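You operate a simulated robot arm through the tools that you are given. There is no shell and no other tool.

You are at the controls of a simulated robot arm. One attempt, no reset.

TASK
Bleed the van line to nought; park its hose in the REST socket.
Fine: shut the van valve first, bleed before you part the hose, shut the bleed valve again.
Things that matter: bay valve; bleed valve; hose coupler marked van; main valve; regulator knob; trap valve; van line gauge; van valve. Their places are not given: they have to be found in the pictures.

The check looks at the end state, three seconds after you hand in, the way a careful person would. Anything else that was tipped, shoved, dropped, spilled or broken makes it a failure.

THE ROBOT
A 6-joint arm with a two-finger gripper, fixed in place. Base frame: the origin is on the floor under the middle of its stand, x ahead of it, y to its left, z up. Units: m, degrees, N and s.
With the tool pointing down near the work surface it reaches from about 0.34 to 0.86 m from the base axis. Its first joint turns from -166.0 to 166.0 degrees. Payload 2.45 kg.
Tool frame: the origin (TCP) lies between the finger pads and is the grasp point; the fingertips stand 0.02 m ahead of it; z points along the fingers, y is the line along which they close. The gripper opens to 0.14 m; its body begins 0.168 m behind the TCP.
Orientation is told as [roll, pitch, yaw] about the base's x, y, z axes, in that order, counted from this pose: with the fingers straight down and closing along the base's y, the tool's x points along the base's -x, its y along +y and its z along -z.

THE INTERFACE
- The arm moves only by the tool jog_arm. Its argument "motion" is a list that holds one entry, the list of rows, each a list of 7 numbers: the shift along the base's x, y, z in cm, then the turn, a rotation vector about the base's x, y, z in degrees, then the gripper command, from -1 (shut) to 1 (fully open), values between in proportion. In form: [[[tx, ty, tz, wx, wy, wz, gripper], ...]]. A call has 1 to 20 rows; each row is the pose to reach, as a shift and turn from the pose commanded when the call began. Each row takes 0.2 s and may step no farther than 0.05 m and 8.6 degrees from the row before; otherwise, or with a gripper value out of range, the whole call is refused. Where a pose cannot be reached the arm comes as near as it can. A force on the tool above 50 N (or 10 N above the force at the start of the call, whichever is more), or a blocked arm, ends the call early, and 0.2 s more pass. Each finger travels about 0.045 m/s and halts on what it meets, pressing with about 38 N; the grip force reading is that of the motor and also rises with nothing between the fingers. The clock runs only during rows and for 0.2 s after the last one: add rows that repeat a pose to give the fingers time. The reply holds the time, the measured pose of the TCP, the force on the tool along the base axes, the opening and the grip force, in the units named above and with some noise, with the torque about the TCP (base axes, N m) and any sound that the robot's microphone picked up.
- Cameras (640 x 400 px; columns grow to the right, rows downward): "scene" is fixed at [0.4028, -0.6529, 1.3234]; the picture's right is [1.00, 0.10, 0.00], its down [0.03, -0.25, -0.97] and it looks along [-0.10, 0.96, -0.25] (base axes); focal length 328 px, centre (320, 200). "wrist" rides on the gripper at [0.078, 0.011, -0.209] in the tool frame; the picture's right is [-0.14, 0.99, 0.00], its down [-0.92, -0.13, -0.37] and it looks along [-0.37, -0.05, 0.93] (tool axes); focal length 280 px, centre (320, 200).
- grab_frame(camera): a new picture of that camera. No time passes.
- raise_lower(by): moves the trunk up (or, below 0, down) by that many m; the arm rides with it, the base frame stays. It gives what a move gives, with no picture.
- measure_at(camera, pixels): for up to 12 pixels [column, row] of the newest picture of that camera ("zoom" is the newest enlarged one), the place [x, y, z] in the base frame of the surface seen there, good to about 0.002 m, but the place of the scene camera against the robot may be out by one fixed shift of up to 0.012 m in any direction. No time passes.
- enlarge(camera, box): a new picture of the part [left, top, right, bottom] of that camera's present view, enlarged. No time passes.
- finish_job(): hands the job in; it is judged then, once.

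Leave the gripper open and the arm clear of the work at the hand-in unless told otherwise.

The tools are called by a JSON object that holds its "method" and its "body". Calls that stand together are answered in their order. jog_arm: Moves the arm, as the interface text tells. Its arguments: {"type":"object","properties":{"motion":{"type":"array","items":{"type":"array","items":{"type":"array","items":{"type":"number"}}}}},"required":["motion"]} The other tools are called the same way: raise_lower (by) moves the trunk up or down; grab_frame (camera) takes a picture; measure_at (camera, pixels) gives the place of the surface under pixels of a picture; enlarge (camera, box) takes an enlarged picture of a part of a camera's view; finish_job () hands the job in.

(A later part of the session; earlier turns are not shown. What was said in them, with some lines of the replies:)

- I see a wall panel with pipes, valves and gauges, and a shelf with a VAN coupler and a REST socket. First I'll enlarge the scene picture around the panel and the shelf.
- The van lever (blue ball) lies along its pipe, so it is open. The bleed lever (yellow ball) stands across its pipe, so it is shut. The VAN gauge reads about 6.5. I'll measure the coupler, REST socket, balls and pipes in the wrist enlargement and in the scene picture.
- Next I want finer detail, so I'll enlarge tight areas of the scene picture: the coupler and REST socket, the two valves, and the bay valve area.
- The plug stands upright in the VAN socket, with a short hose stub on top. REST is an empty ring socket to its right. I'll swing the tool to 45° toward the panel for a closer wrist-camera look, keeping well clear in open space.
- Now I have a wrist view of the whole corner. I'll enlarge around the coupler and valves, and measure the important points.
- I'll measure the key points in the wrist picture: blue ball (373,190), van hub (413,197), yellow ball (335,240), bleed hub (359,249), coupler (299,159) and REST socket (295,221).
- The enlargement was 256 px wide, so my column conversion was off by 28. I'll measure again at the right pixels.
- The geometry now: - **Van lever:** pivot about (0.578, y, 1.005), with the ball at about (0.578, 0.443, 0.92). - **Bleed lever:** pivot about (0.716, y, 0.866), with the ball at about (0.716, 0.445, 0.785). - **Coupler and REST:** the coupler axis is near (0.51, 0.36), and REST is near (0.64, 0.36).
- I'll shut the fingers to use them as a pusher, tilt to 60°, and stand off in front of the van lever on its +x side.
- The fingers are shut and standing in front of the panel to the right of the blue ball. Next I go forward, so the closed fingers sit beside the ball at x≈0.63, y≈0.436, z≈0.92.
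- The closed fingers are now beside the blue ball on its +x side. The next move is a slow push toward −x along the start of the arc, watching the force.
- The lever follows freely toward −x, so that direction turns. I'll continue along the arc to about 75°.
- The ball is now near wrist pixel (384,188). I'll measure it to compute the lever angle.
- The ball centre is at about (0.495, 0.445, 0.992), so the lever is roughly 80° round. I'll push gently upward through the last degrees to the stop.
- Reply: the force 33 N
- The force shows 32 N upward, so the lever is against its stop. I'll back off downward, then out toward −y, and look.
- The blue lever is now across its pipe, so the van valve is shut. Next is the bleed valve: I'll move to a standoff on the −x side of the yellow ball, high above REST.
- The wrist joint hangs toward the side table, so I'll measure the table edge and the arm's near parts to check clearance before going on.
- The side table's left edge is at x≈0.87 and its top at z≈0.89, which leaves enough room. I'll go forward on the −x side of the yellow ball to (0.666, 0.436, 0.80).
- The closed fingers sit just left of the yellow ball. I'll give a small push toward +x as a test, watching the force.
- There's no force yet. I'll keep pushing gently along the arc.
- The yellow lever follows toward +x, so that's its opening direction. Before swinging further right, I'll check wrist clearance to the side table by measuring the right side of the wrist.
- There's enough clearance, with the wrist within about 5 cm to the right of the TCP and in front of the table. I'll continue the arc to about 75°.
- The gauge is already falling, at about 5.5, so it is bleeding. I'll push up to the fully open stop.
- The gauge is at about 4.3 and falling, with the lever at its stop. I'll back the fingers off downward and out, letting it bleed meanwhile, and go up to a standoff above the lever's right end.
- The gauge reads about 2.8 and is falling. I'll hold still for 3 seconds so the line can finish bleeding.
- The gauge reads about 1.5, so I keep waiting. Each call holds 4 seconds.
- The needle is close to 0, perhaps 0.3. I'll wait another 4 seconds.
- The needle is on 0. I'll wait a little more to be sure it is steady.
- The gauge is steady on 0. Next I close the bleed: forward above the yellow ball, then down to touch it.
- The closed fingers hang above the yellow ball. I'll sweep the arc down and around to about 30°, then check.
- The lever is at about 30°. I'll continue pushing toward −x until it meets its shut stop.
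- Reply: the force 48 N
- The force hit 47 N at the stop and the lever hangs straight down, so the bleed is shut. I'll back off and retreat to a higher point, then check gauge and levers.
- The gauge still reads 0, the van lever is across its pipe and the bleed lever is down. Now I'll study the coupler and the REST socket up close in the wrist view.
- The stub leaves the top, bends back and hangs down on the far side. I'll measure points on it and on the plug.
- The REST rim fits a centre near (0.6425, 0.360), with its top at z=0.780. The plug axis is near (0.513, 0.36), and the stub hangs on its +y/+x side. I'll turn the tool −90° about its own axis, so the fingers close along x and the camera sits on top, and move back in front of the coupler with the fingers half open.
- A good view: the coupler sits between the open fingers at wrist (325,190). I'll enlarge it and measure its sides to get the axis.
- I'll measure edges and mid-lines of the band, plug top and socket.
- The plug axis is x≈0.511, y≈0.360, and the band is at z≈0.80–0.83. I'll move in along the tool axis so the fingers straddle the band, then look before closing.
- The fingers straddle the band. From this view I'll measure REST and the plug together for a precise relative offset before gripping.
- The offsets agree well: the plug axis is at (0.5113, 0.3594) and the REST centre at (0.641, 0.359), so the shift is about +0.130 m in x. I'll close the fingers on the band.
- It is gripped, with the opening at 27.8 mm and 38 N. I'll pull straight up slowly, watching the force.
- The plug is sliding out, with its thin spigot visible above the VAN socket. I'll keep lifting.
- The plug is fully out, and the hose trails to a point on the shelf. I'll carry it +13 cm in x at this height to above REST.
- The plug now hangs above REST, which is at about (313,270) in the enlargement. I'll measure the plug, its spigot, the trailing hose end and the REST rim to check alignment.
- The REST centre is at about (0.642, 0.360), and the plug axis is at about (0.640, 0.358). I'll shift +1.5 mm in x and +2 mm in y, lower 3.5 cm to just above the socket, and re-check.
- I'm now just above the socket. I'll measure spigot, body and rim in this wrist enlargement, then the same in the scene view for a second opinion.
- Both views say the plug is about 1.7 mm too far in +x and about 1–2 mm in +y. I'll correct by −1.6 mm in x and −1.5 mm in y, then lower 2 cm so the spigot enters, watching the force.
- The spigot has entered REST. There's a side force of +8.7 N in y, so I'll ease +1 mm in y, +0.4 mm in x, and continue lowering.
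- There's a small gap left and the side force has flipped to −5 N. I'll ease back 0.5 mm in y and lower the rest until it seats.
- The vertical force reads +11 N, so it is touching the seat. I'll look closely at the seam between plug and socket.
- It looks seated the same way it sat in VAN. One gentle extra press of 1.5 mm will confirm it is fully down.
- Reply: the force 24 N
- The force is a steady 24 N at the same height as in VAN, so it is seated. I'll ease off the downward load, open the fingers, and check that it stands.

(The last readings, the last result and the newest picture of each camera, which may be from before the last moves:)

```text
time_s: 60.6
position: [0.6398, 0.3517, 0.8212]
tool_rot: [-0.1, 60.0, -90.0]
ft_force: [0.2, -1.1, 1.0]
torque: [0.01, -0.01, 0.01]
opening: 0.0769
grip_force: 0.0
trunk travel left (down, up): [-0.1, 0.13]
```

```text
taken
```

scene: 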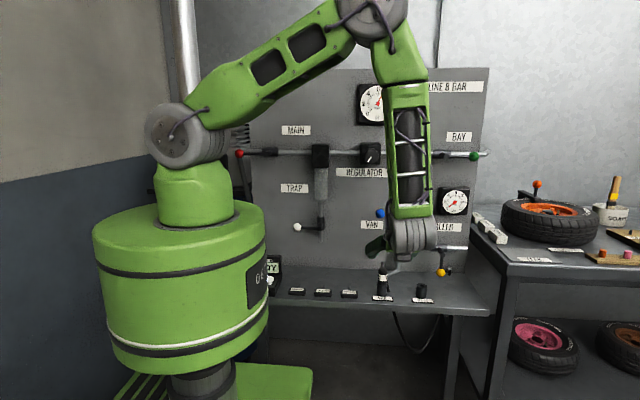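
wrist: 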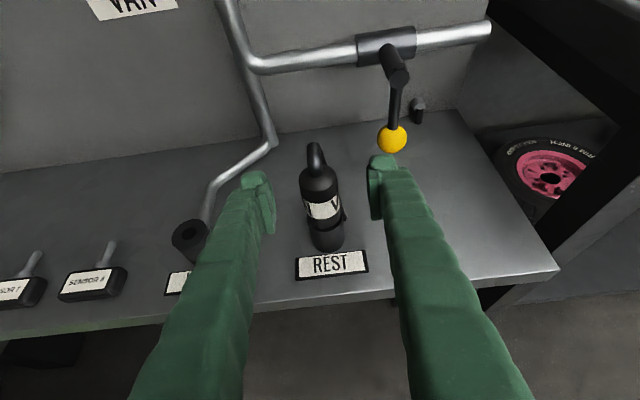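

The plug stands upright in REST by itself. I'll withdraw straight back along the tool axis, up and away toward −y, opening the fingers once clear.

{"method": "jog_arm", "body": {"motion": [[[0, -2.5, 1.45, 0, 0, 0, 0.1], [0, -5.5, 3.2, 0, 0, 0, 0.1], [0, -9, 5.2, 0, 0, 0, 0.1], [0, -12.5, 7.2, 0, 0, 0, 0.1], [0, -15, 10, 0, 0, 0, 0.4], [-2, -17, 13.5, 0, 0, 0, 0.8], [-4, -19, 17, 0, 0, 0, 1], [-6, -20, 20, 0, 0, 0, 1], [-6, -20, 20, 0, 0, 0, 1], [-6, -20, 20, 0, 0, 0, 1]]]}}

{"method": "grab_frame", "body": {"camera": "wrist"}}

{"method": "grab_frame", "body": {"camera": "scene"}}

{"method": "enlarge", "body": {"camera": "scene", "box": [370, 180, 480, 310]}}

{"method": "enlarge", "body": {"camera": "wrist", "box": [240, 0, 520, 260]}}

```text
time_s: 62.8
position: [0.5809, 0.1546, 1.0218]
tool_rot: [0.0, 59.9, -90.0]
ft_force: [0.6, -0.3, -0.5]
torque: [0.03, 0.02, 0.01]
opening: 0.1401
grip_force: 0.1
trunk travel left (down, up): [-0.1, 0.13]
```

```text
taken
```

wrist: 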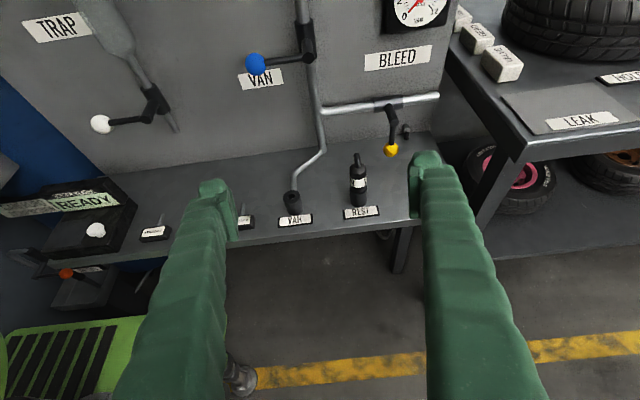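

```text
taken
```

scene: 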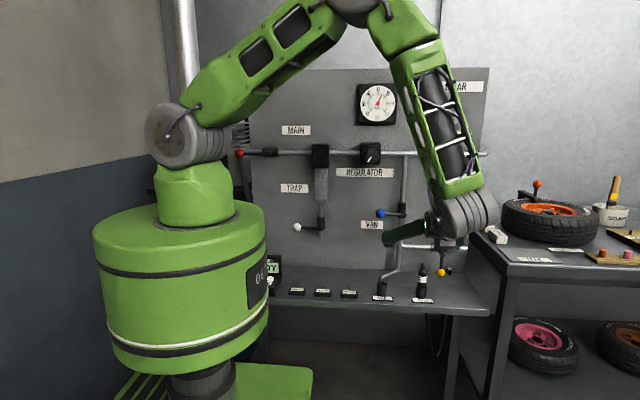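

```text
3.08 times, centred on (425, 245) of scene
```

zoom: 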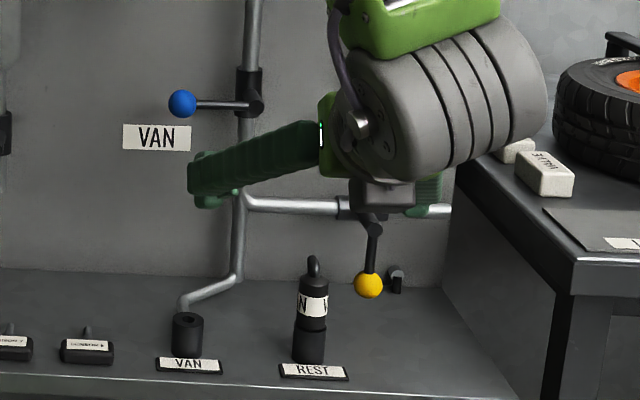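

```text
1.54 times, centred on (380, 130) of wrist
```

zoom: 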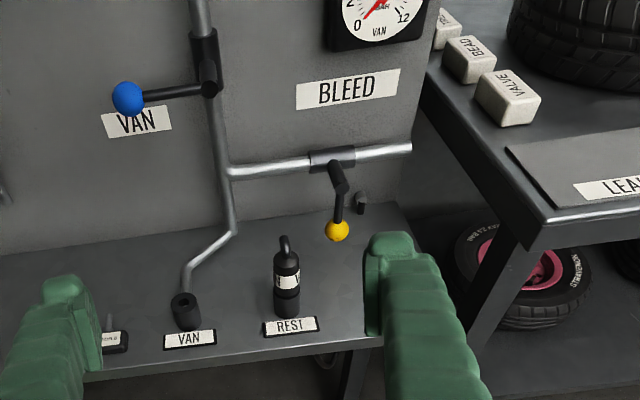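

The plug stands in REST, the blue lever is across its pipe, the yellow lever is down and the gauge is at 0. I'll pull the arm further back and up to clear the view and check everything else.

{"method": "jog_arm", "body": {"motion": [[[-2, -2, 3, 0, 0, 0, 1], [-4, -4, 6, 0, 0, 0, 1], [-6, -5, 9, 0, 0, 0, 1], [-9, -6, 12, 0, 0, 0, 1], [-12, -7, 14, 0, 0, 0, 1], [-15, -8, 15, 0, 0, 0, 1], [-15, -8, 15, 0, 0, 0, 1]]]}}

{"method": "grab_frame", "body": {"camera": "wrist"}}

{"method": "grab_frame", "body": {"camera": "scene"}}

{"method": "enlarge", "body": {"camera": "scene", "box": [370, 130, 500, 310]}}

{"method": "enlarge", "body": {"camera": "scene", "box": [395, 250, 445, 310]}}

```text
time_s: 64.4
position: [0.4285, 0.0726, 1.1703]
tool_rot: [-0.1, 60.0, -90.0]
ft_force: [0.0, -0.2, 0.2]
torque: [0.0, 0.0, -0.02]
opening: 0.14
grip_force: 0.0
trunk travel left (down, up): [-0.1, 0.13]
```

```text
taken
```

wrist: 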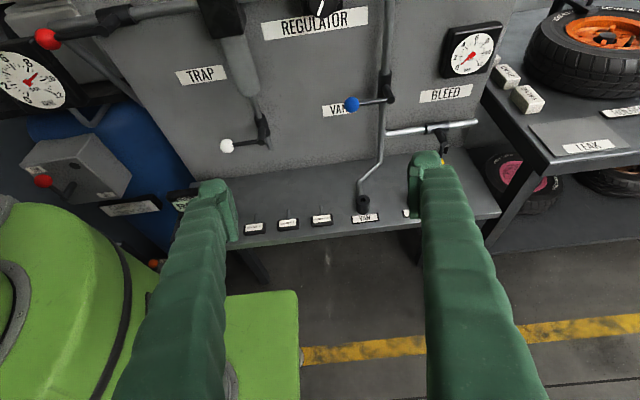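

```text
taken
```

scene: 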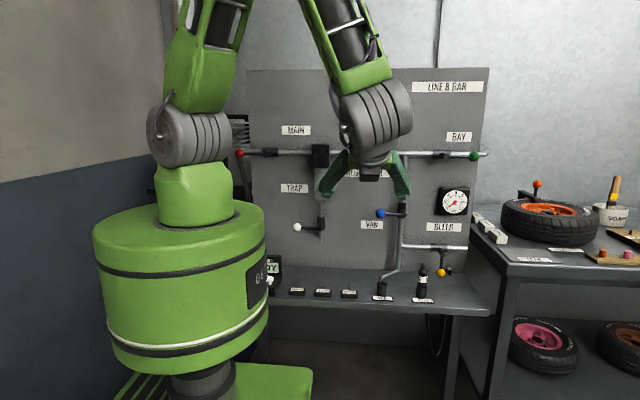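

```text
2.22 times, centred on (435, 220) of scene
```

zoom: 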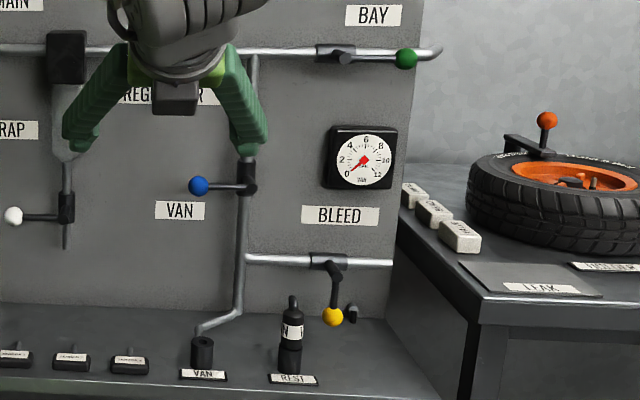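

```text
6.67 times, centred on (420, 280) of scene
```

zoom: 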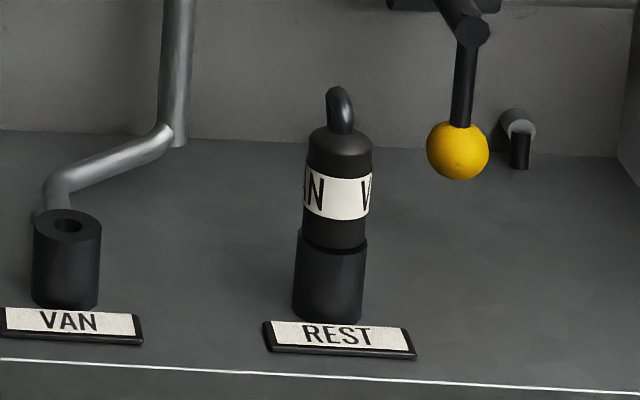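

Final state as seen in the pictures:
- **Coupler:** the plug sits fully in REST, and the VAN socket is empty.
- **Van gauge:** it reads 0.
- **Van valve:** the lever is across its pipe, so it is shut.
- **Bleed valve:** the lever is straight down, so it is shut.
- **Other controls:** bay, main and trap stand as before. The regulator knob is now behind the arm, but I never went near it.

The gripper is open and the arm is clear, so I'm handing in.

{"method": "finish_job", "body": {}}

```text
The job is handed in.
```

The van line is bled to nought and its hose is parked in the REST socket. I've handed the job in, and no verdict has come back.

The steps went in the order you asked:
1. **Van valve:** shut first, with its lever pushed across the pipe to the stop.
2. **Bleed:** opened until the van gauge fell to 0 and held there, then shut again to its stop.
3. **Hose:** only then pulled from the VAN socket and pressed into REST. It stood upright there on its own after release.

In the last pictures the gauge still read 0, and the bay, main and trap valves were as they started. The regulator knob was hidden behind the arm in the last close-up, but I never went near it. The gripper is open and the arm is clear of the work.
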